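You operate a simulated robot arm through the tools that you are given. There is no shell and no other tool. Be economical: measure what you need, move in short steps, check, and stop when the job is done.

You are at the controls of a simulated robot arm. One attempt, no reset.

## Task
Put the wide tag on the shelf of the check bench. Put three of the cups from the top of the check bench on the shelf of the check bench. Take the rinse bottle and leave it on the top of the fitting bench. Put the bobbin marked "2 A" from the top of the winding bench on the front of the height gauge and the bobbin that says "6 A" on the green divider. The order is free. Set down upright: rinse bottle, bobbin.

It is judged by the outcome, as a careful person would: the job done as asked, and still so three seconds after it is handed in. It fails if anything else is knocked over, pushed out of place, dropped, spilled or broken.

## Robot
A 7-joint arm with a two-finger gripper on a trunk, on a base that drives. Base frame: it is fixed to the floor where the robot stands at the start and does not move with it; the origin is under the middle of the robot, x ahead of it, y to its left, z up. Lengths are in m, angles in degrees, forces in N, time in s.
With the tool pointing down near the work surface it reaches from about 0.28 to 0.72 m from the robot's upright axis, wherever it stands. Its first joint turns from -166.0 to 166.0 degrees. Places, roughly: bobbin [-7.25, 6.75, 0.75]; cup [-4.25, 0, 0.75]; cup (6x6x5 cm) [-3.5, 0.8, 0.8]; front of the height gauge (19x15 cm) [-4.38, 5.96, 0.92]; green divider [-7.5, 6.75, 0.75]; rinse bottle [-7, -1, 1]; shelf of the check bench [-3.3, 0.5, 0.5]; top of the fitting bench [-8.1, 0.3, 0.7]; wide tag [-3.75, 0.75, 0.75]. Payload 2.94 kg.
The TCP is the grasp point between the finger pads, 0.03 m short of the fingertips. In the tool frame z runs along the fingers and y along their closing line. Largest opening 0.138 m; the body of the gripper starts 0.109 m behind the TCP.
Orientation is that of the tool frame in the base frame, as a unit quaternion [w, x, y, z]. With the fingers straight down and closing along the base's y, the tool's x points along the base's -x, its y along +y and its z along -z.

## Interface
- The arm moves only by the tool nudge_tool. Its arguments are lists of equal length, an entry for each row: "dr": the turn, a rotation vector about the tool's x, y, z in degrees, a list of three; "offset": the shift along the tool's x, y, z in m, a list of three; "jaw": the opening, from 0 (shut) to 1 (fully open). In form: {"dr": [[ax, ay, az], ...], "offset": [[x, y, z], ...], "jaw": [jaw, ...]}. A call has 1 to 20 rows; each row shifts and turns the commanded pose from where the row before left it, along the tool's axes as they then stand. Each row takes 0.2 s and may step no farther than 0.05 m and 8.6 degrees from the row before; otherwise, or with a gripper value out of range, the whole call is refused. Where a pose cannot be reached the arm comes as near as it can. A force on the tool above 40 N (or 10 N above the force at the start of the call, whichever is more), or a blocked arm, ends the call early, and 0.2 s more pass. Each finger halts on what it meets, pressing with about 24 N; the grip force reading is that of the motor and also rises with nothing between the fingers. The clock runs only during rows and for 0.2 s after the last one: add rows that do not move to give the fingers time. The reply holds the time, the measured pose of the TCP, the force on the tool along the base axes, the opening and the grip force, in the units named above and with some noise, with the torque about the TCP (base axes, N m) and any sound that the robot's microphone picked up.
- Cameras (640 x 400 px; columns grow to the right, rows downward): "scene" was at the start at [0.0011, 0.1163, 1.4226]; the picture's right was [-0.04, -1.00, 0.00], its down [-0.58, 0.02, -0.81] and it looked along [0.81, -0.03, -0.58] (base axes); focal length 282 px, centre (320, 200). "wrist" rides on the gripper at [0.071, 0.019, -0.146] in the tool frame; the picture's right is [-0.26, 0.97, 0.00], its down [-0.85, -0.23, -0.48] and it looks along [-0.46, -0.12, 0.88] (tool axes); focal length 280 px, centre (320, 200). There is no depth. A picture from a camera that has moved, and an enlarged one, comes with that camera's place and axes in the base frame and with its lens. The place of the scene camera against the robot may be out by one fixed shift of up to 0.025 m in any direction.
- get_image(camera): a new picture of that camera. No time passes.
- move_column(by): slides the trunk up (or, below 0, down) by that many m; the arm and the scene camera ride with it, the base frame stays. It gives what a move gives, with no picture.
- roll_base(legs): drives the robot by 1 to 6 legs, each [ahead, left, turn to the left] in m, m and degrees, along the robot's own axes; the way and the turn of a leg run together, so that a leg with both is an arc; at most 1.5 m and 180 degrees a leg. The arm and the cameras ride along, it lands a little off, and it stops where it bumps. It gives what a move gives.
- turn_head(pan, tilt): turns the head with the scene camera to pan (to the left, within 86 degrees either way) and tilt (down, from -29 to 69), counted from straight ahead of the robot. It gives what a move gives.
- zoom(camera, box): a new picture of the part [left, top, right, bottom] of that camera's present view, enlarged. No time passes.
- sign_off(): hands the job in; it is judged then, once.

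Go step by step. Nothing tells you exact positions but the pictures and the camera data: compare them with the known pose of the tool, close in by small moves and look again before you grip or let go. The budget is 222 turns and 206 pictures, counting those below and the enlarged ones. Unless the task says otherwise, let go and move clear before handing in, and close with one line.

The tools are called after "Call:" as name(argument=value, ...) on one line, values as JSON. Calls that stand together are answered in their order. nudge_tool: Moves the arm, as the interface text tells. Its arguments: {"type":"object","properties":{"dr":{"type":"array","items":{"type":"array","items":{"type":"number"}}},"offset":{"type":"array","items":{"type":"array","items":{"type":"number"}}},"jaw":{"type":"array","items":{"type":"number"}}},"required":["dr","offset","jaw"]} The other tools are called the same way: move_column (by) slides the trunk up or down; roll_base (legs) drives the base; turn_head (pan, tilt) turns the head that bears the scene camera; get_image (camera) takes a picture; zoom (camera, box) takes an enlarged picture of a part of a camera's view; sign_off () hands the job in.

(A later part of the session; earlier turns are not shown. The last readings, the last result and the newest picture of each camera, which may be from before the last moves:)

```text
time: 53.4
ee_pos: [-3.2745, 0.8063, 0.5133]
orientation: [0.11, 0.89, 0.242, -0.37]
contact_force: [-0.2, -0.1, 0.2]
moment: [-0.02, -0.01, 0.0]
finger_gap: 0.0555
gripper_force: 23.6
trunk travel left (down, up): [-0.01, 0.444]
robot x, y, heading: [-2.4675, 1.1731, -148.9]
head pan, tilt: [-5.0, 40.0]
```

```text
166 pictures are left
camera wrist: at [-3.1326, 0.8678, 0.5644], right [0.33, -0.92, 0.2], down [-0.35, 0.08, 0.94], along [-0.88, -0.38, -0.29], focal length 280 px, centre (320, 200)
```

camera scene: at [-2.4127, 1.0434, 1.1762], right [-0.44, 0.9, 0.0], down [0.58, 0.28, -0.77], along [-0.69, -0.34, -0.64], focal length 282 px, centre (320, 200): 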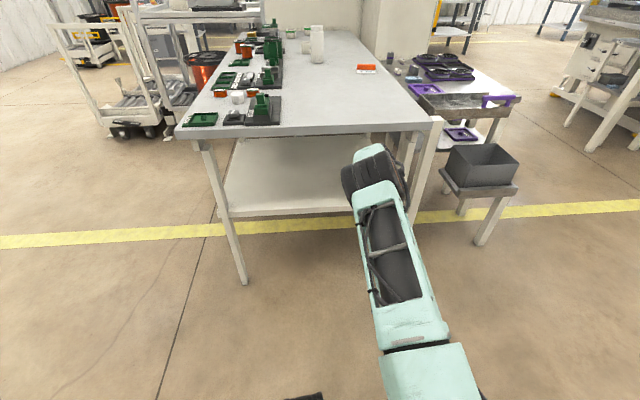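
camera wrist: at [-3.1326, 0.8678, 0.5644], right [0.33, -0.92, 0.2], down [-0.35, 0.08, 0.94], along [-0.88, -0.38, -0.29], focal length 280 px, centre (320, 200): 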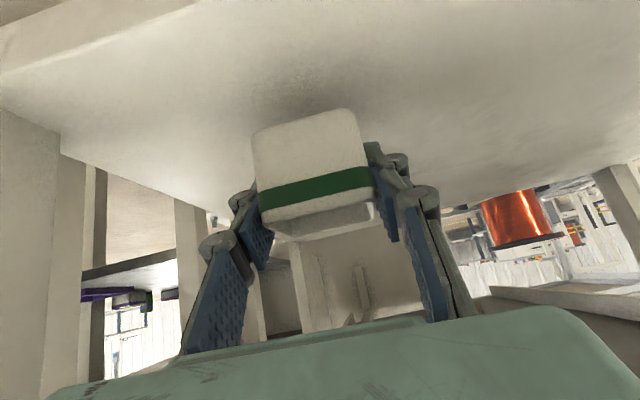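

Call:
nudge_tool(dr=[[0, 0, 0], [0, 0, 0], [0, 0, 0]], offset=[[0.0057, 0, 0.0056], [0.0057, 0, 0.0056], [0, 0, 0]], jaw=[0.3, 0.3, 0.3])

Call:
nudge_tool(dr=[[0, 0, 0], [0, 0, 0]], offset=[[0.0035, 0, 0.0035], [0, 0, 0]], jaw=[0.3, 0.3])

Call:
get_image(camera="wrist")

```text
time: 54.1
ee_pos: [-3.2749, 0.8065, 0.4983]
orientation: [0.109, 0.89, 0.242, -0.371]
contact_force: [-1.0, -0.2, -0.4]
moment: [0.05, 0.03, 0.02]
finger_gap: 0.0559
gripper_force: 24.0
trunk travel left (down, up): [-0.01, 0.444]
robot x, y, heading: [-2.4691, 1.1706, -149.1]
head pan, tilt: [-5.0, 40.0]
```

```text
time: 54.8
ee_pos: [-3.2742, 0.8065, 0.4934]
orientation: [0.11, 0.89, 0.242, -0.371]
contact_force: [0.3, -0.3, -1.0]
moment: [0.02, -0.06, 0.02]
finger_gap: 0.0558
gripper_force: 24.1
trunk travel left (down, up): [-0.01, 0.444]
robot x, y, heading: [-2.4697, 1.1681, -148.8]
head pan, tilt: [-5.0, 40.0]
```

```text
165 pictures are left
camera wrist: at [-3.1325, 0.8676, 0.5444], right [0.33, -0.92, 0.2], down [-0.35, 0.08, 0.94], along [-0.88, -0.38, -0.29], focal length 280 px, centre (320, 200)
```

wrist: 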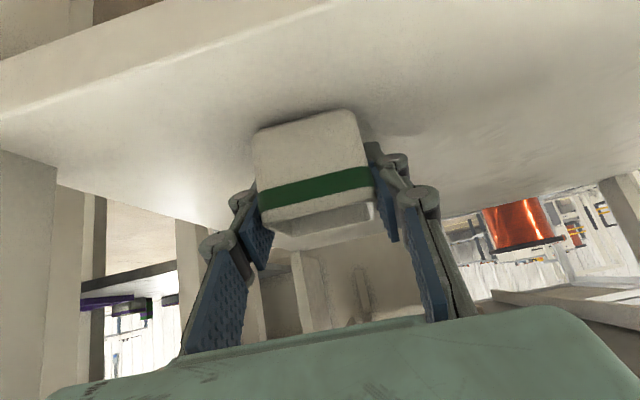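

Call:
nudge_tool(dr=[[0, 0, 0], [0, 0, 0]], offset=[[0.0035, 0, 0.0035], [0, 0, 0]], jaw=[0.3, 0.3])

Call:
nudge_tool(dr=[[0, 0, 0], [0, 0, 0]], offset=[[0.0025, 0, 0.0025], [0, 0, 0]], jaw=[0.3, 0.3])

Call:
nudge_tool(dr=[[0, 0, 0], [0, 0, 0]], offset=[[0.0025, 0, 0.0025], [0, 0, 0]], jaw=[0.3, 0.3])

```text
time: 55.4
ee_pos: [-3.2745, 0.8051, 0.4894]
orientation: [0.11, 0.89, 0.242, -0.372]
contact_force: [0.9, -0.6, 4.4]
moment: [0.05, 0.16, -0.01]
finger_gap: 0.0555
gripper_force: 24.5
trunk travel left (down, up): [-0.01, 0.444]
robot x, y, heading: [-2.4679, 1.1687, -148.7]
head pan, tilt: [-5.0, 40.0]
```

```text
time: 56.0
ee_pos: [-3.2764, 0.8047, 0.4909]
orientation: [0.11, 0.889, 0.242, -0.374]
contact_force: [1.3, -0.4, 14.0]
moment: [0.05, 0.34, 0.06]
finger_gap: 0.0554
gripper_force: 24.1
trunk travel left (down, up): [-0.01, 0.444]
robot x, y, heading: [-2.4676, 1.1693, -149.1]
head pan, tilt: [-5.0, 40.0]
```

```text
time: 56.5
ee_pos: [-3.2756, 0.8047, 0.4893]
orientation: [0.111, 0.888, 0.242, -0.376]
contact_force: [0.0, -0.6, 24.8]
moment: [0.15, 0.34, -0.14]
finger_gap: 0.0556
gripper_force: 23.9
trunk travel left (down, up): [-0.01, 0.444]
robot x, y, heading: [-2.4749, 1.1746, -149.0]
head pan, tilt: [-5.0, 40.0]
```

Contact at z 0.490. I ease off the load, open gently, and look.

Call:
nudge_tool(dr=[[0, 0, 0], [0, 0, 0], [0, 0, 0], [0, 0, 0]], offset=[[-0.005, 0, -0.005], [0, 0, 0], [0, 0, 0], [0, 0, 0]], jaw=[0.3, 0.5, 0.7, 0.7])

Call:
get_image(camera="wrist")

```text
time: 57.5
ee_pos: [-3.2728, 0.8054, 0.4875]
orientation: [0.11, 0.891, 0.242, -0.369]
contact_force: [-0.2, 0.7, 1.0]
moment: [0.02, 0.0, 0.04]
finger_gap: 0.0963
gripper_force: 0.1
trunk travel left (down, up): [-0.01, 0.444]
robot x, y, heading: [-2.4654, 1.1749, -148.8]
head pan, tilt: [-5.0, 40.0]
```

```text
164 pictures are left
camera wrist: at [-3.132, 0.868, 0.5387], right [0.33, -0.92, 0.2], down [-0.35, 0.08, 0.93], along [-0.88, -0.38, -0.29], focal length 280 px, centre (320, 200)
```

wrist: 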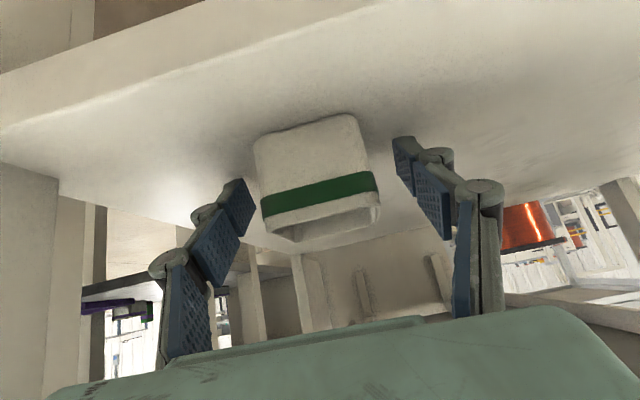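

Cup 1 stands upright on the shelf. I retreat backward, then rise for the tag.

Call:
nudge_tool(dr=[[0, 0, 0], [0, 0, 0], [0, 0, 0], [0, 0, 0], [0, 0, 0], [0, 0, 0], [0, 0, 0], [0, 0, 0], [0, 0, 0], [0, 0, 0], [0, 0, 0], [0, 0, 0]], offset=[[0.027, 0, -0.0295], [0.028, 0, -0.0285], [0.028, 0, -0.0285], [0.028, 0, -0.0285], [0.028, 0, -0.0285], [0.028, 0, -0.0285], [0.02, 0, -0.0204], [-0.028, 0, -0.0275], [-0.028, 0, -0.0275], [-0.028, 0, -0.0275], [-0.028, 0, -0.0275], [0, 0, 0]], jaw=[0.7, 0.7, 0.7, 0.7, 1, 1, 1, 1, 1, 1, 1, 1])

Call:
get_image(camera="wrist")

```text
time: 60.1
ee_pos: [-3.0465, 0.9452, 0.6462]
orientation: [0.109, 0.89, 0.241, -0.371]
contact_force: [-1.1, -0.7, 0.2]
moment: [0.01, -0.02, -0.03]
finger_gap: 0.1382
gripper_force: 0.1
trunk travel left (down, up): [-0.01, 0.444]
robot x, y, heading: [-2.468, 1.1704, -149.2]
head pan, tilt: [-5.0, 40.0]
```

```text
163 pictures are left
camera wrist: at [-2.9049, 1.0066, 0.6981], right [0.33, -0.92, 0.2], down [-0.35, 0.08, 0.93], along [-0.88, -0.38, -0.29], focal length 280 px, centre (320, 200)
```

wrist: 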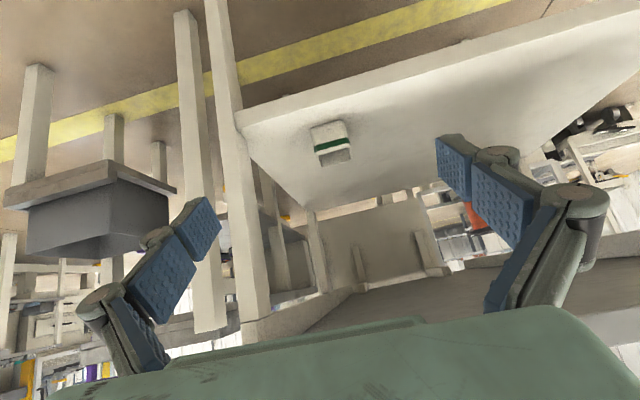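

Call:
move_column(by=0.34)

Call:
roll_base(legs=[[0, -0.1, 0], [0.4, 0, 0]])

Call:
get_image(camera="wrist")

Call:
get_image(camera="scene")

```text
time: 63.5
ee_pos: [-3.0461, 0.9438, 0.9868]
orientation: [0.109, 0.89, 0.242, -0.371]
contact_force: [0.7, -0.5, 0.0]
moment: [0.01, -0.01, -0.01]
finger_gap: 0.1379
gripper_force: 0.2
trunk travel left (down, up): [-0.35, 0.104]
robot x, y, heading: [-2.4698, 1.1703, -149.1]
head pan, tilt: [-5.0, 40.0]
```

```text
time: 67.1
ee_pos: [-3.4411, 0.8343, 0.9867]
orientation: [0.109, 0.891, 0.238, -0.371]
contact_force: [-0.7, -0.1, 0.2]
moment: [0.02, 0.0, 0.04]
finger_gap: 0.1381
gripper_force: 0.0
trunk travel left (down, up): [-0.35, 0.104]
robot x, y, heading: [-2.8563, 1.0579, -149.4]
head pan, tilt: [-5.0, 40.0]
```

```text
162 pictures are left
camera wrist: at [-3.2984, 0.8943, 1.0378], right [0.33, -0.92, 0.2], down [-0.34, 0.08, 0.94], along [-0.88, -0.38, -0.29], focal length 280 px, centre (320, 200)
```

wrist: 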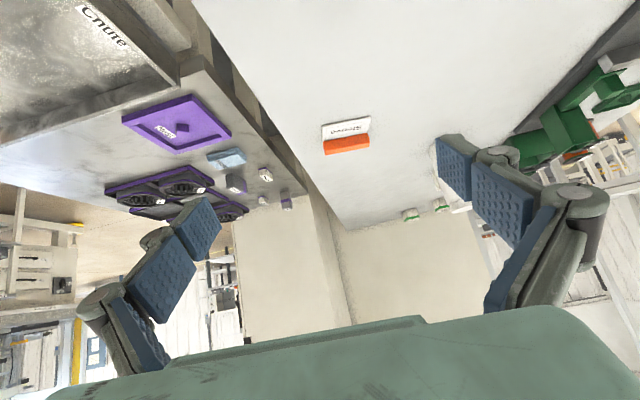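

```text
161 pictures are left
camera scene: at [-2.8057, 0.9275, 1.5162], right [-0.43, 0.9, 0.0], down [0.58, 0.28, -0.77], along [-0.69, -0.33, -0.64], focal length 282 px, centre (320, 200)
```

scene: 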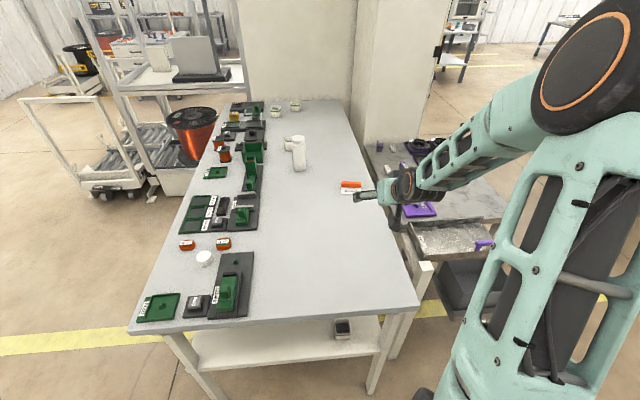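

Call:
zoom(camera="wrist", box=[290, 90, 410, 165])

Call:
zoom(camera="scene", box=[320, 160, 400, 210])

```text
5.33 times, centred on (350, 128) of wrist
camera zoom: at [-3.2984, 0.8943, 1.0378], right [0.33, -0.92, 0.2], down [-0.34, 0.08, 0.94], along [-0.88, -0.38, -0.29], focal length 1495 px, centre (160, 587)
```

zoom: 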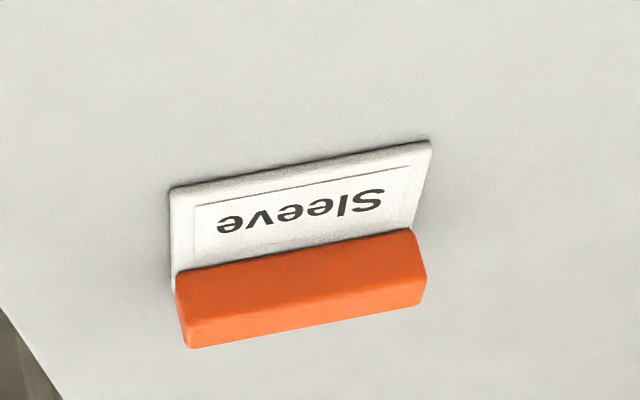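

```text
8.00 times, centred on (360, 185) of scene
camera zoom: at [-2.8057, 0.9275, 1.5162], right [-0.43, 0.9, 0.0], down [0.58, 0.28, -0.77], along [-0.69, -0.33, -0.64], focal length 2252 px, centre (0, 320)
```

zoom: 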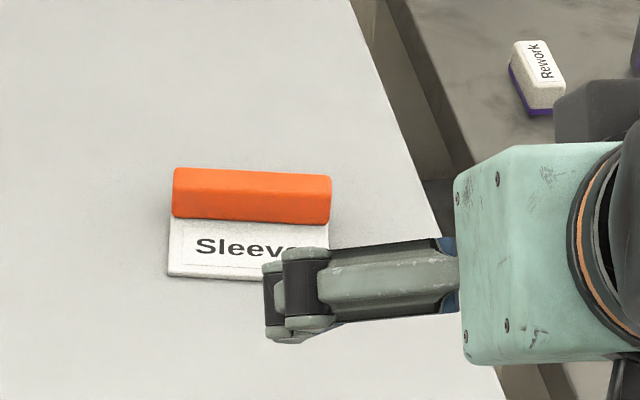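

The tag is a plate with an orange bar ~8.2 cm long, turned about 10° from the tool; centre about (-3.688, 0.653). I'll grip the bar by its ends: yaw 10° and move to a pre-grasp.

Call:
nudge_tool(dr=[[3.57, -0.08, 3.5], [3.57, -0.08, 3.5], [0, 0, 0], [0, 0, 0], [0, 0, 0], [0, 0, 0], [0, 0, 0], [0, 0, 0], [0, 0, 0]], offset=[[0, 0, 0], [0, 0, 0], [-0.01425, 0.0137, 0.0365], [-0.01425, 0.0137, 0.0365], [-0.01425, 0.0137, 0.0365], [-0.01425, 0.0137, 0.0365], [-0.01425, 0.0137, 0.0365], [-0.01425, 0.0137, 0.0365], [0, 0, 0]], jaw=[1, 1, 1, 1, 1, 1, 1, 1, 1])

Call:
get_image(camera="wrist")

Call:
get_image(camera="scene")

```text
time: 69.1
ee_pos: [-3.6136, 0.6797, 0.897]
orientation: [0.076, 0.908, 0.159, -0.38]
contact_force: [-0.5, -0.8, -0.8]
moment: [-0.02, 0.0, 0.01]
finger_gap: 0.1381
gripper_force: 0.0
trunk travel left (down, up): [-0.35, 0.104]
robot x, y, heading: [-2.8575, 1.0576, -149.2]
head pan, tilt: [-5.0, 40.0]
```

```text
158 pictures are left
camera wrist: at [-3.4629, 0.715, 0.9476], right [0.16, -0.97, 0.2], down [-0.33, 0.14, 0.94], along [-0.93, -0.22, -0.29], focal length 280 px, centre (320, 200)
```

wrist: 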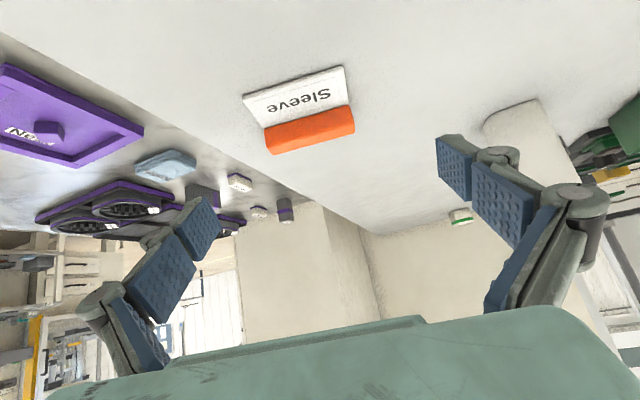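

```text
157 pictures are left
camera scene: at [-2.8056, 0.9276, 1.5162], right [-0.43, 0.9, 0.0], down [0.58, 0.28, -0.77], along [-0.69, -0.33, -0.64], focal length 282 px, centre (320, 200)
```

scene: 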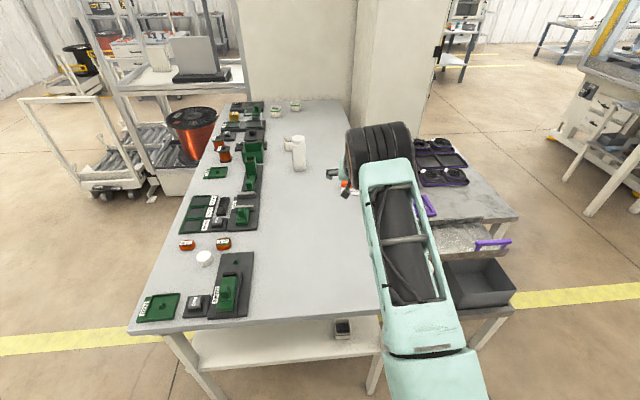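

Alignment is good (bar 4 mm to one side). I advance with that correction.

Call:
nudge_tool(dr=[[0, 0, 0], [0, 0, 0], [0, 0, 0], [0, 0, 0]], offset=[[0, -0.002, 0.035], [0, -0.002, 0.035], [0, 0, 0.03], [0, 0, 0]], jaw=[1, 1, 1, 1])

Call:
get_image(camera="wrist")

```text
time: 70.1
ee_pos: [-3.6817, 0.6598, 0.8255]
orientation: [0.075, 0.909, 0.159, -0.378]
contact_force: [-0.3, -0.9, -0.8]
moment: [0.01, 0.04, -0.03]
finger_gap: 0.1379
gripper_force: 0.0
trunk travel left (down, up): [-0.35, 0.104]
robot x, y, heading: [-2.86, 1.0587, -149.5]
head pan, tilt: [-5.0, 40.0]
```

```text
156 pictures are left
camera wrist: at [-3.5312, 0.6934, 0.8773], right [0.16, -0.97, 0.2], down [-0.33, 0.14, 0.93], along [-0.93, -0.22, -0.29], focal length 280 px, centre (320, 200)
```

wrist: 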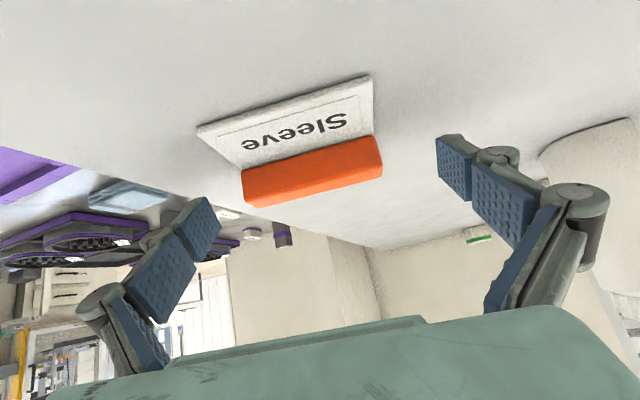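

Call:
nudge_tool(dr=[[0, 0, 0], [0, 0, 0], [0, 0, 0], [0, 0, 0], [0, 0, 0]], offset=[[0, 0, 0], [0, 0, 0], [0, 0, 0], [0, 0, 0], [0, 0, 0]], jaw=[0.68, 0.6, 0.45, 0.45, 0.45])

Call:
get_image(camera="wrist")

```text
time: 71.3
ee_pos: [-3.682, 0.6589, 0.8272]
orientation: [0.076, 0.908, 0.16, -0.38]
contact_force: [-0.3, 1.8, 3.9]
moment: [0.23, 0.07, 0.01]
finger_gap: 0.078
gripper_force: 23.9
trunk travel left (down, up): [-0.35, 0.104]
robot x, y, heading: [-2.8568, 1.0497, -149.5]
head pan, tilt: [-5.0, 40.0]
```

```text
155 pictures are left
camera wrist: at [-3.5313, 0.6937, 0.8788], right [0.16, -0.97, 0.2], down [-0.32, 0.14, 0.94], along [-0.93, -0.22, -0.29], focal length 280 px, centre (320, 200)
```

wrist: 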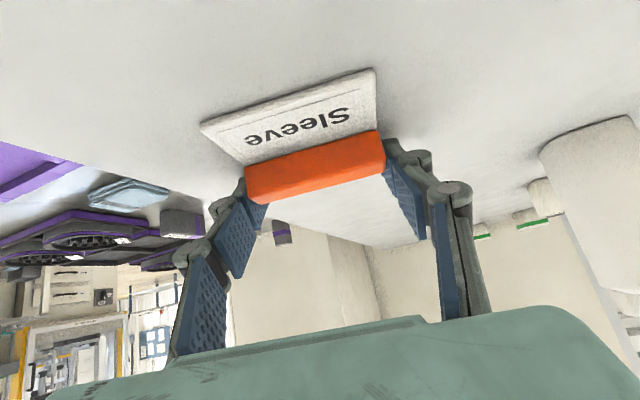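

Gripped at 0.078. I lift slightly and check it.

Call:
nudge_tool(dr=[[0, 0, 0], [0, 0, 0], [0, 0, 0], [0, 0, 0]], offset=[[-0.007, 0, -0.007], [-0.0143, 0, -0.014], [-0.0143, 0, -0.014], [0, 0, 0]], jaw=[0.45, 0.45, 0.45, 0.45])

Call:
get_image(camera="wrist")

```text
time: 72.3
ee_pos: [-3.6816, 0.6588, 0.8743]
orientation: [0.076, 0.908, 0.161, -0.38]
contact_force: [-0.8, -0.4, -1.3]
moment: [0.02, 0.02, -0.03]
finger_gap: 0.078
gripper_force: 23.9
trunk travel left (down, up): [-0.35, 0.104]
robot x, y, heading: [-2.8615, 1.0534, -149.5]
head pan, tilt: [-5.0, 40.0]
```

```text
154 pictures are left
camera wrist: at [-3.5308, 0.6928, 0.9262], right [0.16, -0.97, 0.2], down [-0.33, 0.14, 0.94], along [-0.93, -0.22, -0.29], focal length 280 px, centre (320, 200)
```

wrist: 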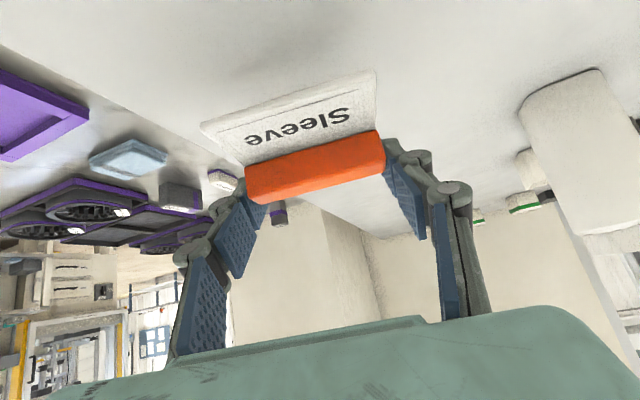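

The tag is held level. I raise it, retract, undo the yaw, then back the base off.

Call:
nudge_tool(dr=[[0, 0, 0], [0, 0, 0], [0, 0, 0], [0, 0, 0], [0, 0, 0], [0, 0, 0], [0, 0, 0], [0, 0, 0], [0, 0, 0], [-3.57, 0.08, -3.5], [-3.57, 0.08, -3.5], [0, 0, 0]], offset=[[-0.0247, 0, -0.0247], [-0.0247, 0, -0.0247], [0.0298, -0.0075, -0.0298], [0.0298, -0.0075, -0.0298], [0.0298, -0.0075, -0.0298], [0.0298, -0.0075, -0.0298], [0.0298, -0.0075, -0.0298], [0.0298, -0.0075, -0.0298], [0.0298, -0.0075, -0.0298], [0, 0, 0], [0, 0, 0], [0, 0, 0]], jaw=[0.45, 0.45, 0.45, 0.45, 0.45, 0.45, 0.45, 0.45, 0.45, 0.45, 0.45, 0.45])

Call:
roll_base(legs=[[-0.4, 0, 0], [0, 0.23, 0]])

Call:
move_column(by=-0.34)

Call:
get_image(camera="wrist")

```text
time: 74.9
ee_pos: [-3.4246, 0.8117, 0.9437]
orientation: [0.108, 0.891, 0.239, -0.371]
contact_force: [1.1, -0.2, 0.0]
moment: [0.01, 0.0, 0.02]
finger_gap: 0.078
gripper_force: 24.4
trunk travel left (down, up): [-0.35, 0.104]
robot x, y, heading: [-2.8602, 1.0551, -149.3]
head pan, tilt: [-5.0, 40.0]
```

```text
time: 79.6
ee_pos: [-2.9634, 0.8197, 0.9436]
orientation: [0.108, 0.891, 0.237, -0.371]
contact_force: [0.2, 0.4, 0.2]
moment: [0.01, 0.02, -0.04]
finger_gap: 0.078
gripper_force: 24.5
trunk travel left (down, up): [-0.35, 0.104]
robot x, y, heading: [-2.4008, 1.0619, -149.5]
head pan, tilt: [-5.0, 40.0]
```

```text
time: 83.0
ee_pos: [-2.964, 0.8201, 0.6029]
orientation: [0.108, 0.891, 0.238, -0.371]
contact_force: [-0.5, -0.7, -1.0]
moment: [-0.01, 0.01, -0.01]
finger_gap: 0.0781
gripper_force: 23.6
trunk travel left (down, up): [-0.01, 0.444]
robot x, y, heading: [-2.3997, 1.06, -149.7]
head pan, tilt: [-5.0, 40.0]
```

```text
153 pictures are left
camera wrist: at [-2.8213, 0.8804, 0.6537], right [0.33, -0.92, 0.2], down [-0.34, 0.08, 0.94], along [-0.88, -0.37, -0.29], focal length 280 px, centre (320, 200)
```

wrist: 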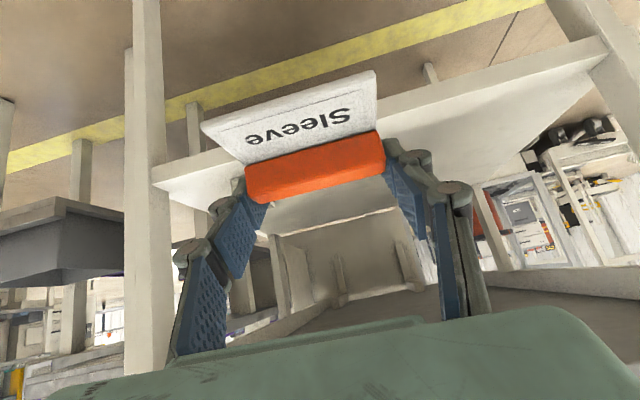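

Aligned in front of the shelf at n≈0.436. I lower and extend inward.

Call:
nudge_tool(dr=[[0, 0, 0], [0, 0, 0], [0, 0, 0], [0, 0, 0], [0, 0, 0], [0, 0, 0], [0, 0, 0], [0, 0, 0], [0, 0, 0], [0, 0, 0]], offset=[[0.026, 0, 0.0257], [0.026, 0, 0.0257], [-0.0284, 0, 0.0286], [-0.0284, 0, 0.0286], [-0.0284, 0, 0.0286], [-0.0284, 0, 0.0286], [-0.0284, 0, 0.0286], [-0.0284, 0, 0.0286], [-0.0284, 0, 0.0286], [0, 0, 0]], jaw=[0.45, 0.45, 0.45, 0.45, 0.45, 0.45, 0.45, 0.45, 0.45, 0.45])

Call:
get_image(camera="wrist")

Call:
get_image(camera="scene")

```text
time: 85.2
ee_pos: [-3.2074, 0.6789, 0.5306]
orientation: [0.109, 0.891, 0.238, -0.37]
contact_force: [0.2, 0.0, 1.0]
moment: [-0.02, 0.04, -0.01]
finger_gap: 0.078
gripper_force: 24.3
trunk travel left (down, up): [-0.01, 0.444]
robot x, y, heading: [-2.4006, 1.063, -149.6]
head pan, tilt: [-5.0, 40.0]
```

```text
152 pictures are left
camera wrist: at [-3.0642, 0.7385, 0.5817], right [0.33, -0.92, 0.2], down [-0.35, 0.08, 0.93], along [-0.88, -0.37, -0.29], focal length 280 px, centre (320, 200)
```

wrist: 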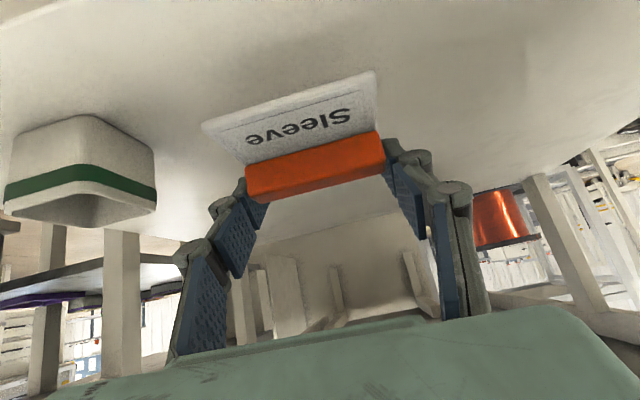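

```text
151 pictures are left
camera scene: at [-2.344, 0.9337, 1.1762], right [-0.43, 0.9, 0.0], down [0.58, 0.28, -0.77], along [-0.69, -0.33, -0.64], focal length 282 px, centre (320, 200)
```

scene: 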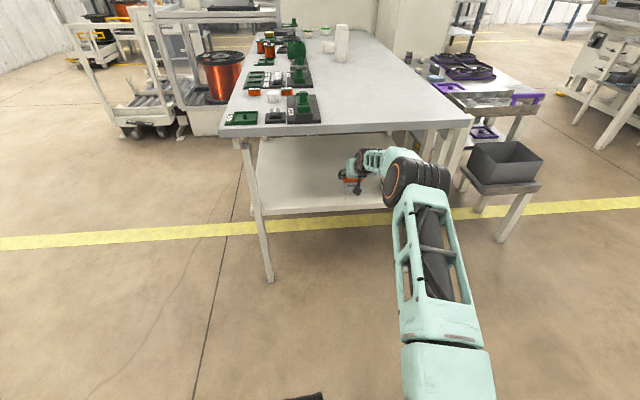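

Call:
nudge_tool(dr=[[0, 0, 0], [0, 0, 0], [0, 0, 0], [0, 0, 0]], offset=[[0.0089, 0, 0.0088], [0.0089, 0, 0.0088], [0.0085, 0, 0.0085], [0, 0, 0]], jaw=[0.45, 0.45, 0.45, 0.45])

Call:
nudge_tool(dr=[[0, 0, 0], [0, 0, 0]], offset=[[0.0028, 0, 0.0028], [0, 0, 0]], jaw=[0.45, 0.45])

Call:
nudge_tool(dr=[[0, 0, 0], [0, 0, 0]], offset=[[0.002, 0, 0.002], [0, 0, 0]], jaw=[0.45, 0.45])

```text
time: 86.2
ee_pos: [-3.2066, 0.6767, 0.4928]
orientation: [0.108, 0.891, 0.237, -0.371]
contact_force: [-0.5, 0.2, -1.3]
moment: [0.0, 0.01, -0.02]
finger_gap: 0.0781
gripper_force: 24.2
trunk travel left (down, up): [-0.01, 0.444]
robot x, y, heading: [-2.3997, 1.0576, -149.7]
head pan, tilt: [-5.0, 40.0]
```

```text
time: 86.8
ee_pos: [-3.2075, 0.6779, 0.4894]
orientation: [0.107, 0.891, 0.238, -0.371]
contact_force: [-0.1, 1.1, -0.8]
moment: [0.01, 0.01, -0.02]
finger_gap: 0.0779
gripper_force: 23.9
trunk travel left (down, up): [-0.01, 0.444]
robot x, y, heading: [-2.3978, 1.0597, -149.7]
head pan, tilt: [-5.0, 40.0]
```

```text
time: 87.4
ee_pos: [-3.2065, 0.6773, 0.4887]
orientation: [0.107, 0.891, 0.237, -0.373]
contact_force: [0.4, 0.0, 3.6]
moment: [0.2, 0.05, -0.01]
finger_gap: 0.078
gripper_force: 23.9
trunk travel left (down, up): [-0.01, 0.444]
robot x, y, heading: [-2.3991, 1.059, -149.6]
head pan, tilt: [-5.0, 40.0]
```

Contact. I release and check.

Call:
nudge_tool(dr=[[0, 0, 0], [0, 0, 0], [0, 0, 0], [0, 0, 0]], offset=[[0, 0, 0], [0, 0, 0], [0, 0, 0], [0, 0, 0]], jaw=[0.6, 0.7, 0.75, 0.75])

Call:
get_image(camera="wrist")

```text
time: 88.4
ee_pos: [-3.2071, 0.6766, 0.4865]
orientation: [0.108, 0.891, 0.237, -0.372]
contact_force: [0.1, 0.5, 0.4]
moment: [-0.02, 0.02, -0.02]
finger_gap: 0.1034
gripper_force: 0.2
trunk travel left (down, up): [-0.01, 0.444]
robot x, y, heading: [-2.4003, 1.0599, -149.4]
head pan, tilt: [-5.0, 40.0]
```

```text
150 pictures are left
camera wrist: at [-3.0646, 0.7368, 0.538], right [0.33, -0.92, 0.2], down [-0.34, 0.08, 0.94], along [-0.88, -0.37, -0.29], focal length 280 px, centre (320, 200)
```

wrist: 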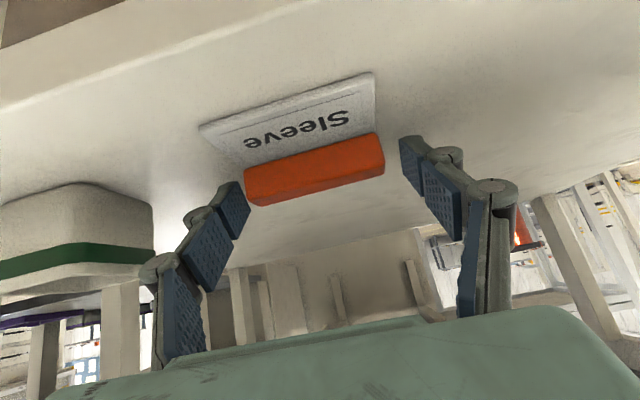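

Call:
nudge_tool(dr=[[0, 0, 0], [0, 0, 0], [0, 0, 0], [0, 0, 0], [0, 0, 0], [0, 0, 0], [0, 0, 0], [0, 0, 0], [0, 0, 0], [0, 0, 0], [0, 0, 0], [0, 0, 0]], offset=[[0.0, 0, -0.02], [0.028, 0, -0.0285], [0.028, 0, -0.0285], [0.028, 0, -0.0285], [0.028, 0, -0.0285], [0.028, 0, -0.0285], [0.028, 0, -0.0285], [-0.028, 0, -0.0275], [-0.028, 0, -0.0275], [-0.028, 0, -0.0275], [-0.028, 0, -0.0275], [0, 0, 0]], jaw=[0.75, 0.75, 0.75, 0.75, 1, 1, 1, 1, 1, 1, 1, 1])

Call:
get_image(camera="wrist")

```text
time: 91.0
ee_pos: [-2.989, 0.8059, 0.6585]
orientation: [0.107, 0.891, 0.237, -0.372]
contact_force: [0.6, -0.4, -0.2]
moment: [0.0, 0.02, 0.0]
finger_gap: 0.1381
gripper_force: 0.0
trunk travel left (down, up): [-0.01, 0.444]
robot x, y, heading: [-2.3951, 1.0634, -149.6]
head pan, tilt: [-5.0, 40.0]
```

```text
149 pictures are left
camera wrist: at [-2.8467, 0.8655, 0.71], right [0.33, -0.92, 0.2], down [-0.34, 0.08, 0.94], along [-0.88, -0.37, -0.29], focal length 280 px, centre (320, 200)
```

wrist: 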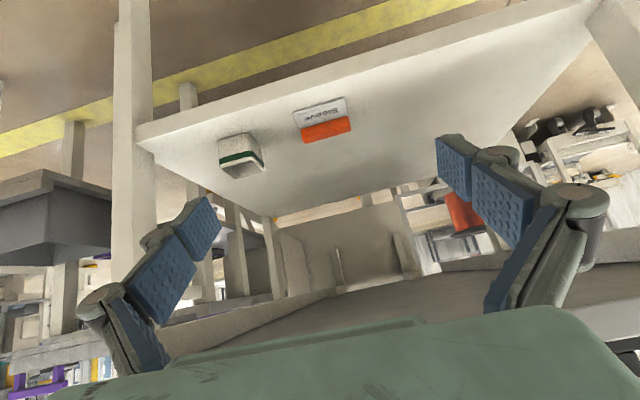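

Tag and cup are well placed. Next come the far cups; I go around to the front side of the bench, facing it.

Call:
move_column(by=0.36)

Call:
roll_base(legs=[[0, 1.22, 0], [0, 0, -90], [0, 1.0, 0], [0, 0.9, 0]])

Call:
turn_head(pan=0, tilt=30)

Call:
get_image(camera="scene")

Call:
get_image(camera="wrist")

```text
time: 94.5
ee_pos: [-2.9888, 0.8054, 1.019]
orientation: [0.108, 0.892, 0.237, -0.371]
contact_force: [0.4, 0.3, -0.1]
moment: [-0.02, 0.0, -0.01]
finger_gap: 0.138
gripper_force: 0.1
trunk travel left (down, up): [-0.37, 0.084]
robot x, y, heading: [-2.3989, 1.0632, -149.5]
head pan, tilt: [-5.0, 40.0]
```

```text
time: 125.7
ee_pos: [-3.6784, -0.4028, 1.0202]
orientation: [-0.181, 0.805, -0.45, -0.342]
contact_force: [0.7, -0.3, 0.7]
moment: [-0.02, 0.0, 0.02]
finger_gap: 0.138
gripper_force: 0.1
trunk travel left (down, up): [-0.37, 0.084]
robot x, y, heading: [-3.4083, -0.9892, 122.2]
head pan, tilt: [-5.0, 40.0]
```

```text
time: 126.4
ee_pos: [-3.6778, -0.4041, 1.0186]
orientation: [-0.182, 0.804, -0.451, -0.342]
contact_force: [0.3, -0.7, -0.8]
moment: [0.0, 0.02, -0.01]
finger_gap: 0.1382
gripper_force: 0.0
trunk travel left (down, up): [-0.37, 0.084]
robot x, y, heading: [-3.4055, -0.9898, 122.1]
head pan, tilt: [0.0, 30.0]
```

```text
148 pictures are left
camera scene: at [-3.5326, -1.0651, 1.5515], right [0.85, 0.53, 0.0], down [0.27, -0.42, -0.87], along [-0.46, 0.73, -0.5], focal length 282 px, centre (320, 200)
```

scene: 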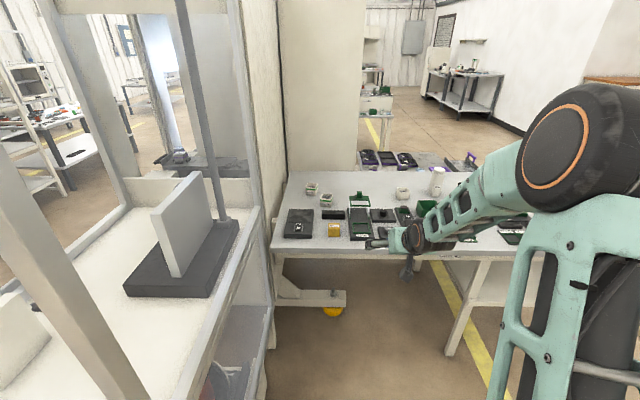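

```text
147 pictures are left
camera wrist: at [-3.6132, -0.5455, 1.0697], right [-0.91, -0.35, 0.2], down [0.07, 0.35, 0.94], along [-0.4, 0.87, -0.29], focal length 280 px, centre (320, 200)
```

wrist: 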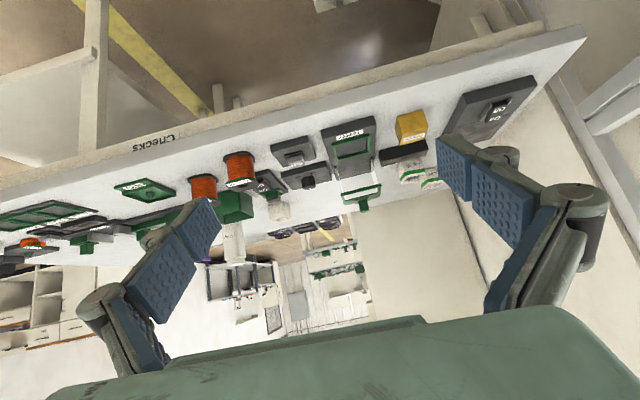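

Call:
zoom(camera="scene", box=[270, 165, 450, 278])

Call:
zoom(camera="wrist", box=[260, 90, 460, 215])

```text
3.54 times, centred on (360, 222) of scene
camera zoom: at [-3.5326, -1.0651, 1.5515], right [0.85, 0.53, 0.0], down [0.27, -0.42, -0.87], along [-0.46, 0.73, -0.5], focal length 997 px, centre (178, 124)
```

zoom: 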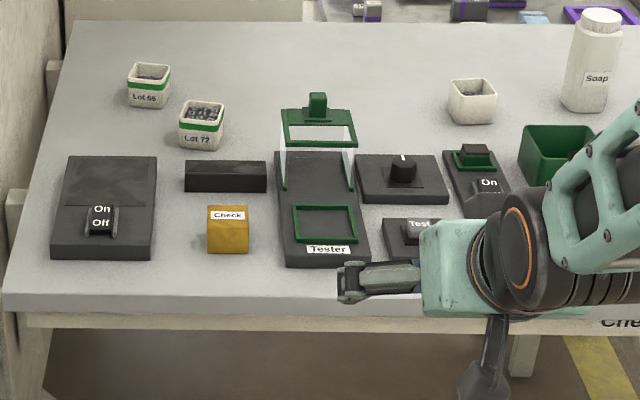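

```text
3.20 times, centred on (360, 152) of wrist
camera zoom: at [-3.6132, -0.5455, 1.0697], right [-0.91, -0.35, 0.2], down [0.07, 0.35, 0.94], along [-0.4, 0.87, -0.29], focal length 897 px, centre (192, 352)
```

zoom: 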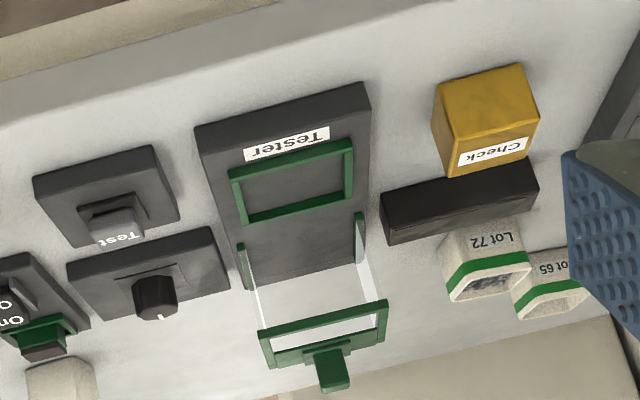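

Two banded cups, "Lot 72" about (-4.172, 0.025) and "Lot 65" about (-4.315, 0.093), behind low fixtures. I drive up to the front edge.

Call:
roll_base(legs=[[0.5, 0.02, -1.4]])

Call:
get_image(camera="wrist")

Call:
get_image(camera="scene")

```text
time: 129.3
ee_pos: [-3.9379, 0.0118, 1.0182]
orientation: [-0.185, 0.799, -0.46, -0.34]
contact_force: [-0.6, 0.2, -0.1]
moment: [-0.03, 0.01, -0.03]
finger_gap: 0.1381
gripper_force: 0.1
trunk travel left (down, up): [-0.37, 0.084]
robot x, y, heading: [-3.6794, -0.58, 120.7]
head pan, tilt: [0.0, 30.0]
```

```text
144 pictures are left
camera wrist: at [-3.8754, -0.1318, 1.0696], right [-0.92, -0.33, 0.2], down [0.08, 0.34, 0.94], along [-0.38, 0.88, -0.29], focal length 280 px, centre (320, 200)
```

wrist: 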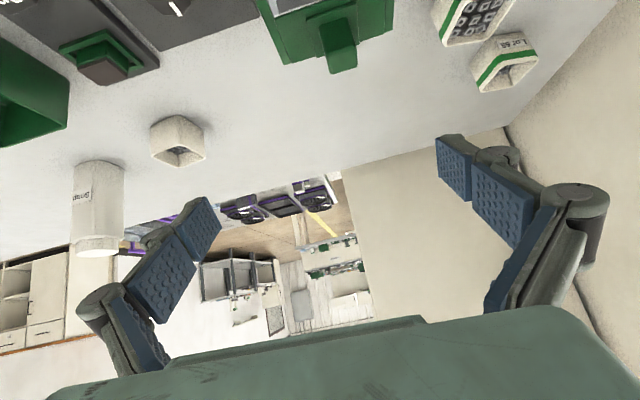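

```text
143 pictures are left
camera scene: at [-3.807, -0.6533, 1.5515], right [0.86, 0.51, 0.0], down [0.26, -0.43, -0.87], along [-0.44, 0.74, -0.5], focal length 282 px, centre (320, 200)
```

scene: 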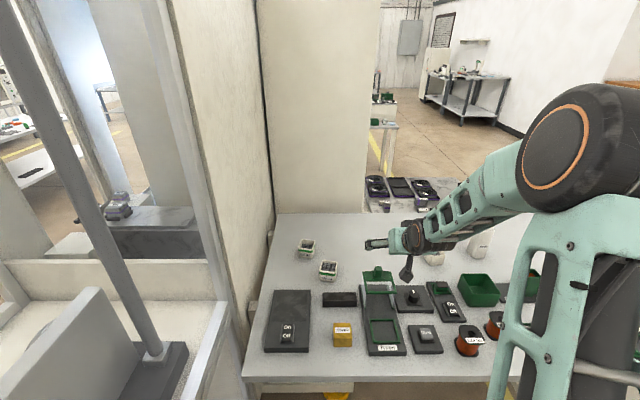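

Call:
nudge_tool(dr=[[0, 0, 0], [0, 0, 0], [0, 0, 0], [0, 0, 0], [0, 0, 0], [0, 0, 0]], offset=[[0.007, 0.039, 0.004], [0.007, 0.039, 0.004], [0.007, 0.039, 0.004], [0.007, 0.039, 0.004], [0.007, 0.039, 0.003], [0, 0, 0]], jaw=[1, 0.75, 0.75, 0.75, 0.75, 0.75])

Call:
get_image(camera="wrist")

Call:
zoom(camera="scene", box=[250, 200, 450, 325])

```text
time: 130.7
ee_pos: [-4.1032, -0.0955, 0.9847]
orientation: [-0.186, 0.799, -0.461, -0.339]
contact_force: [0.4, -0.8, -0.9]
moment: [0.01, 0.0, -0.04]
finger_gap: 0.1035
gripper_force: 0.0
trunk travel left (down, up): [-0.37, 0.084]
robot x, y, heading: [-3.6771, -0.5765, 120.7]
head pan, tilt: [0.0, 30.0]
```

```text
142 pictures are left
camera wrist: at [-4.0408, -0.2385, 1.0355], right [-0.92, -0.33, 0.2], down [0.08, 0.34, 0.94], along [-0.38, 0.88, -0.29], focal length 280 px, centre (320, 200)
```

wrist: 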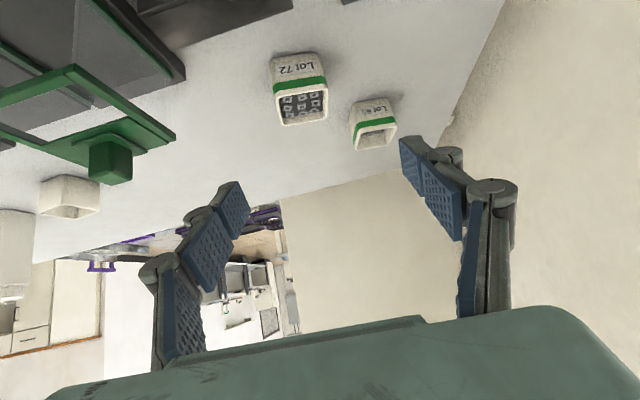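

```text
3.20 times, centred on (350, 262) of scene
camera zoom: at [-3.8069, -0.6535, 1.5515], right [0.86, 0.51, 0.0], down [0.26, -0.43, -0.87], along [-0.44, 0.74, -0.5], focal length 901 px, centre (224, 0)
```

zoom: 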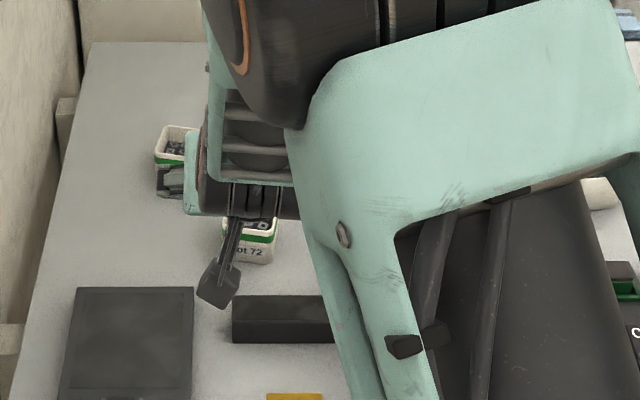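

Call:
nudge_tool(dr=[[0, 0, 0], [0, 0, 0], [0, 0, 0]], offset=[[0.007, -0.007, 0.047], [0.007, -0.007, 0.047], [0, 0, 0]], jaw=[0.75, 0.75, 0.75])

Call:
get_image(camera="wrist")

```text
time: 131.5
ee_pos: [-4.1157, -0.0398, 0.9088]
orientation: [-0.185, 0.799, -0.46, -0.34]
contact_force: [1.1, 0.8, 1.2]
moment: [0.01, -0.03, -0.02]
finger_gap: 0.1037
gripper_force: 0.0
trunk travel left (down, up): [-0.37, 0.084]
robot x, y, heading: [-3.6774, -0.5769, 120.5]
head pan, tilt: [0.0, 30.0]
```

```text
140 pictures are left
camera wrist: at [-4.0546, -0.1827, 0.9593], right [-0.92, -0.33, 0.2], down [0.08, 0.34, 0.94], along [-0.38, 0.88, -0.29], focal length 280 px, centre (320, 200)
```

wrist: 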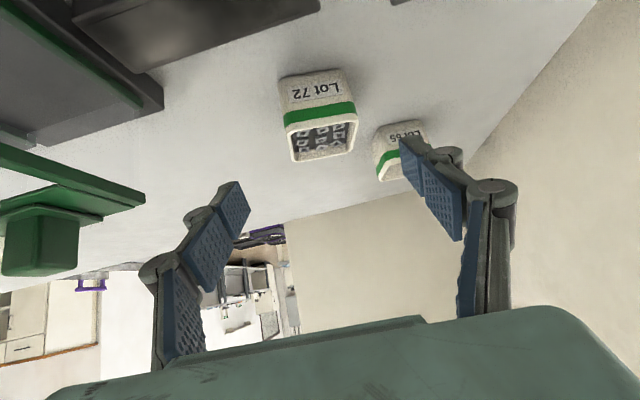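

Call:
nudge_tool(dr=[[0, 0, 0], [0, 0, 0], [0, 0, 0], [0, 0, 0]], offset=[[0, 0, 0.035], [0, 0, 0.035], [0, 0, 0.03], [0, 0, 0]], jaw=[0.75, 0.75, 0.75, 0.75])

Call:
get_image(camera="wrist")

```text
time: 132.5
ee_pos: [-4.1543, 0.021, 0.8367]
orientation: [-0.185, 0.799, -0.46, -0.34]
contact_force: [0.4, -0.3, -0.4]
moment: [0.0, 0.02, -0.04]
finger_gap: 0.1036
gripper_force: 0.1
trunk travel left (down, up): [-0.37, 0.084]
robot x, y, heading: [-3.6781, -0.5785, 120.9]
head pan, tilt: [0.0, 30.0]
```

```text
139 pictures are left
camera wrist: at [-4.0928, -0.1225, 0.888], right [-0.92, -0.33, 0.2], down [0.08, 0.34, 0.94], along [-0.38, 0.88, -0.29], focal length 280 px, centre (320, 200)
```

wrist: 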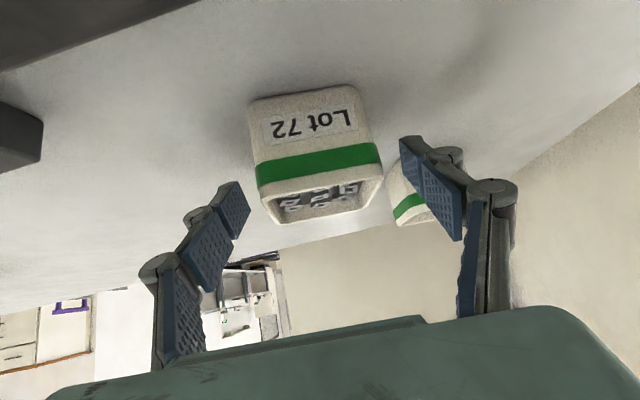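

Call:
nudge_tool(dr=[[0, 0, 0], [0, 0, 0], [0, 0, 0], [0, 0, 0]], offset=[[0, 0, 0], [0, 0, 0], [0, 0, 0], [0, 0, 0]], jaw=[0.5, 0.3, 0.3, 0.3])

Call:
get_image(camera="wrist")

```text
time: 133.5
ee_pos: [-4.1542, 0.0207, 0.8374]
orientation: [-0.186, 0.799, -0.461, -0.339]
contact_force: [-1.1, 0.0, 1.8]
moment: [0.03, -0.06, 0.01]
finger_gap: 0.0549
gripper_force: 24.2
trunk travel left (down, up): [-0.37, 0.084]
robot x, y, heading: [-3.6779, -0.5789, 120.8]
head pan, tilt: [0.0, 30.0]
```

```text
138 pictures are left
camera wrist: at [-4.0929, -0.1227, 0.8886], right [-0.92, -0.33, 0.2], down [0.08, 0.34, 0.94], along [-0.38, 0.88, -0.29], focal length 280 px, centre (320, 200)
```

wrist: 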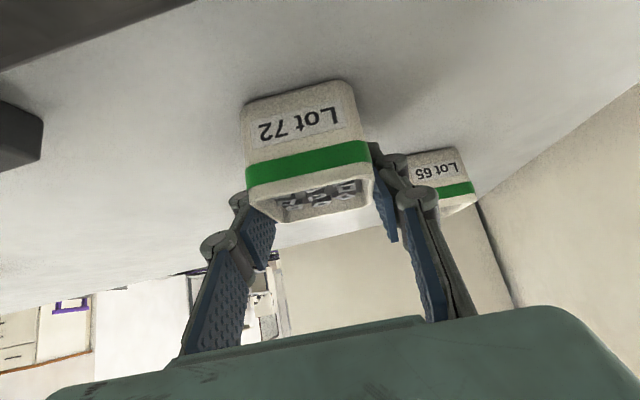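

Gripped at 0.055. I lift it clear, back off, and go around to the bench end.

Call:
nudge_tool(dr=[[0, 0, 0], [0, 0, 0], [0, 0, 0], [0, 0, 0], [0, 0, 0]], offset=[[-0.0141, 0, -0.0141], [-0.0265, 0, -0.0265], [-0.0265, 0, -0.0265], [-0.0265, 0, -0.0265], [0, 0, 0]], jaw=[0.3, 0.3, 0.3, 0.3, 0.3])

Call:
get_image(camera="wrist")

Call:
roll_base(legs=[[-0.55, 0, 0], [0, -1.0, 0], [0, -0.95, 0], [0, 0, 90]])

Call:
get_image(camera="scene")

```text
time: 134.7
ee_pos: [-4.1532, 0.0185, 0.9697]
orientation: [-0.186, 0.799, -0.461, -0.339]
contact_force: [0.2, -0.1, -1.1]
moment: [0.0, 0.04, 0.0]
finger_gap: 0.0548
gripper_force: 24.2
trunk travel left (down, up): [-0.37, 0.084]
robot x, y, heading: [-3.6789, -0.5787, 120.7]
head pan, tilt: [0.0, 30.0]
```

```text
137 pictures are left
camera wrist: at [-4.0905, -0.1244, 1.0219], right [-0.92, -0.33, 0.2], down [0.08, 0.35, 0.94], along [-0.38, 0.88, -0.29], focal length 280 px, centre (320, 200)
```

wrist: 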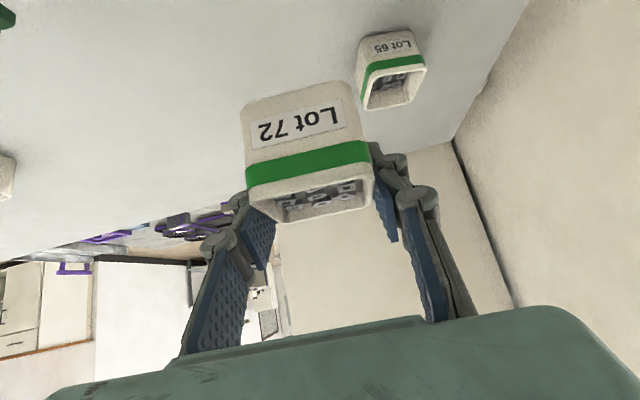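

```text
time: 158.6
ee_pos: [-2.3326, -0.5168, 0.9703]
orientation: [0.1, 0.896, 0.219, -0.374]
contact_force: [0.8, -1.0, -1.4]
moment: [-0.02, 0.02, 0.01]
finger_gap: 0.0549
gripper_force: 24.3
trunk travel left (down, up): [-0.37, 0.084]
robot x, y, heading: [-1.7157, -0.0688, -151.9]
head pan, tilt: [0.0, 30.0]
```

```text
136 pictures are left
camera scene: at [-1.6668, -0.21, 1.5515], right [-0.47, 0.88, 0.0], down [0.44, 0.24, -0.87], along [-0.76, -0.41, -0.5], focal length 282 px, centre (320, 200)
```

scene: 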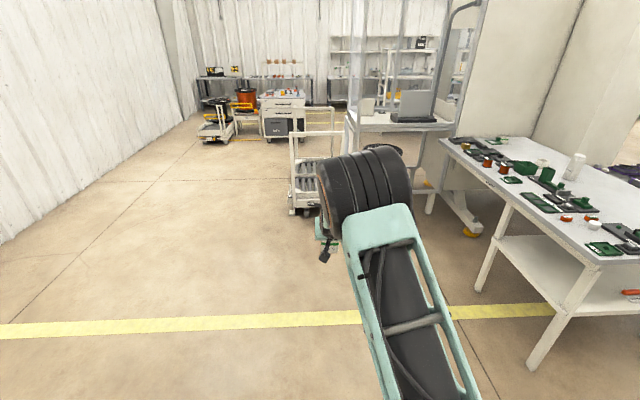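

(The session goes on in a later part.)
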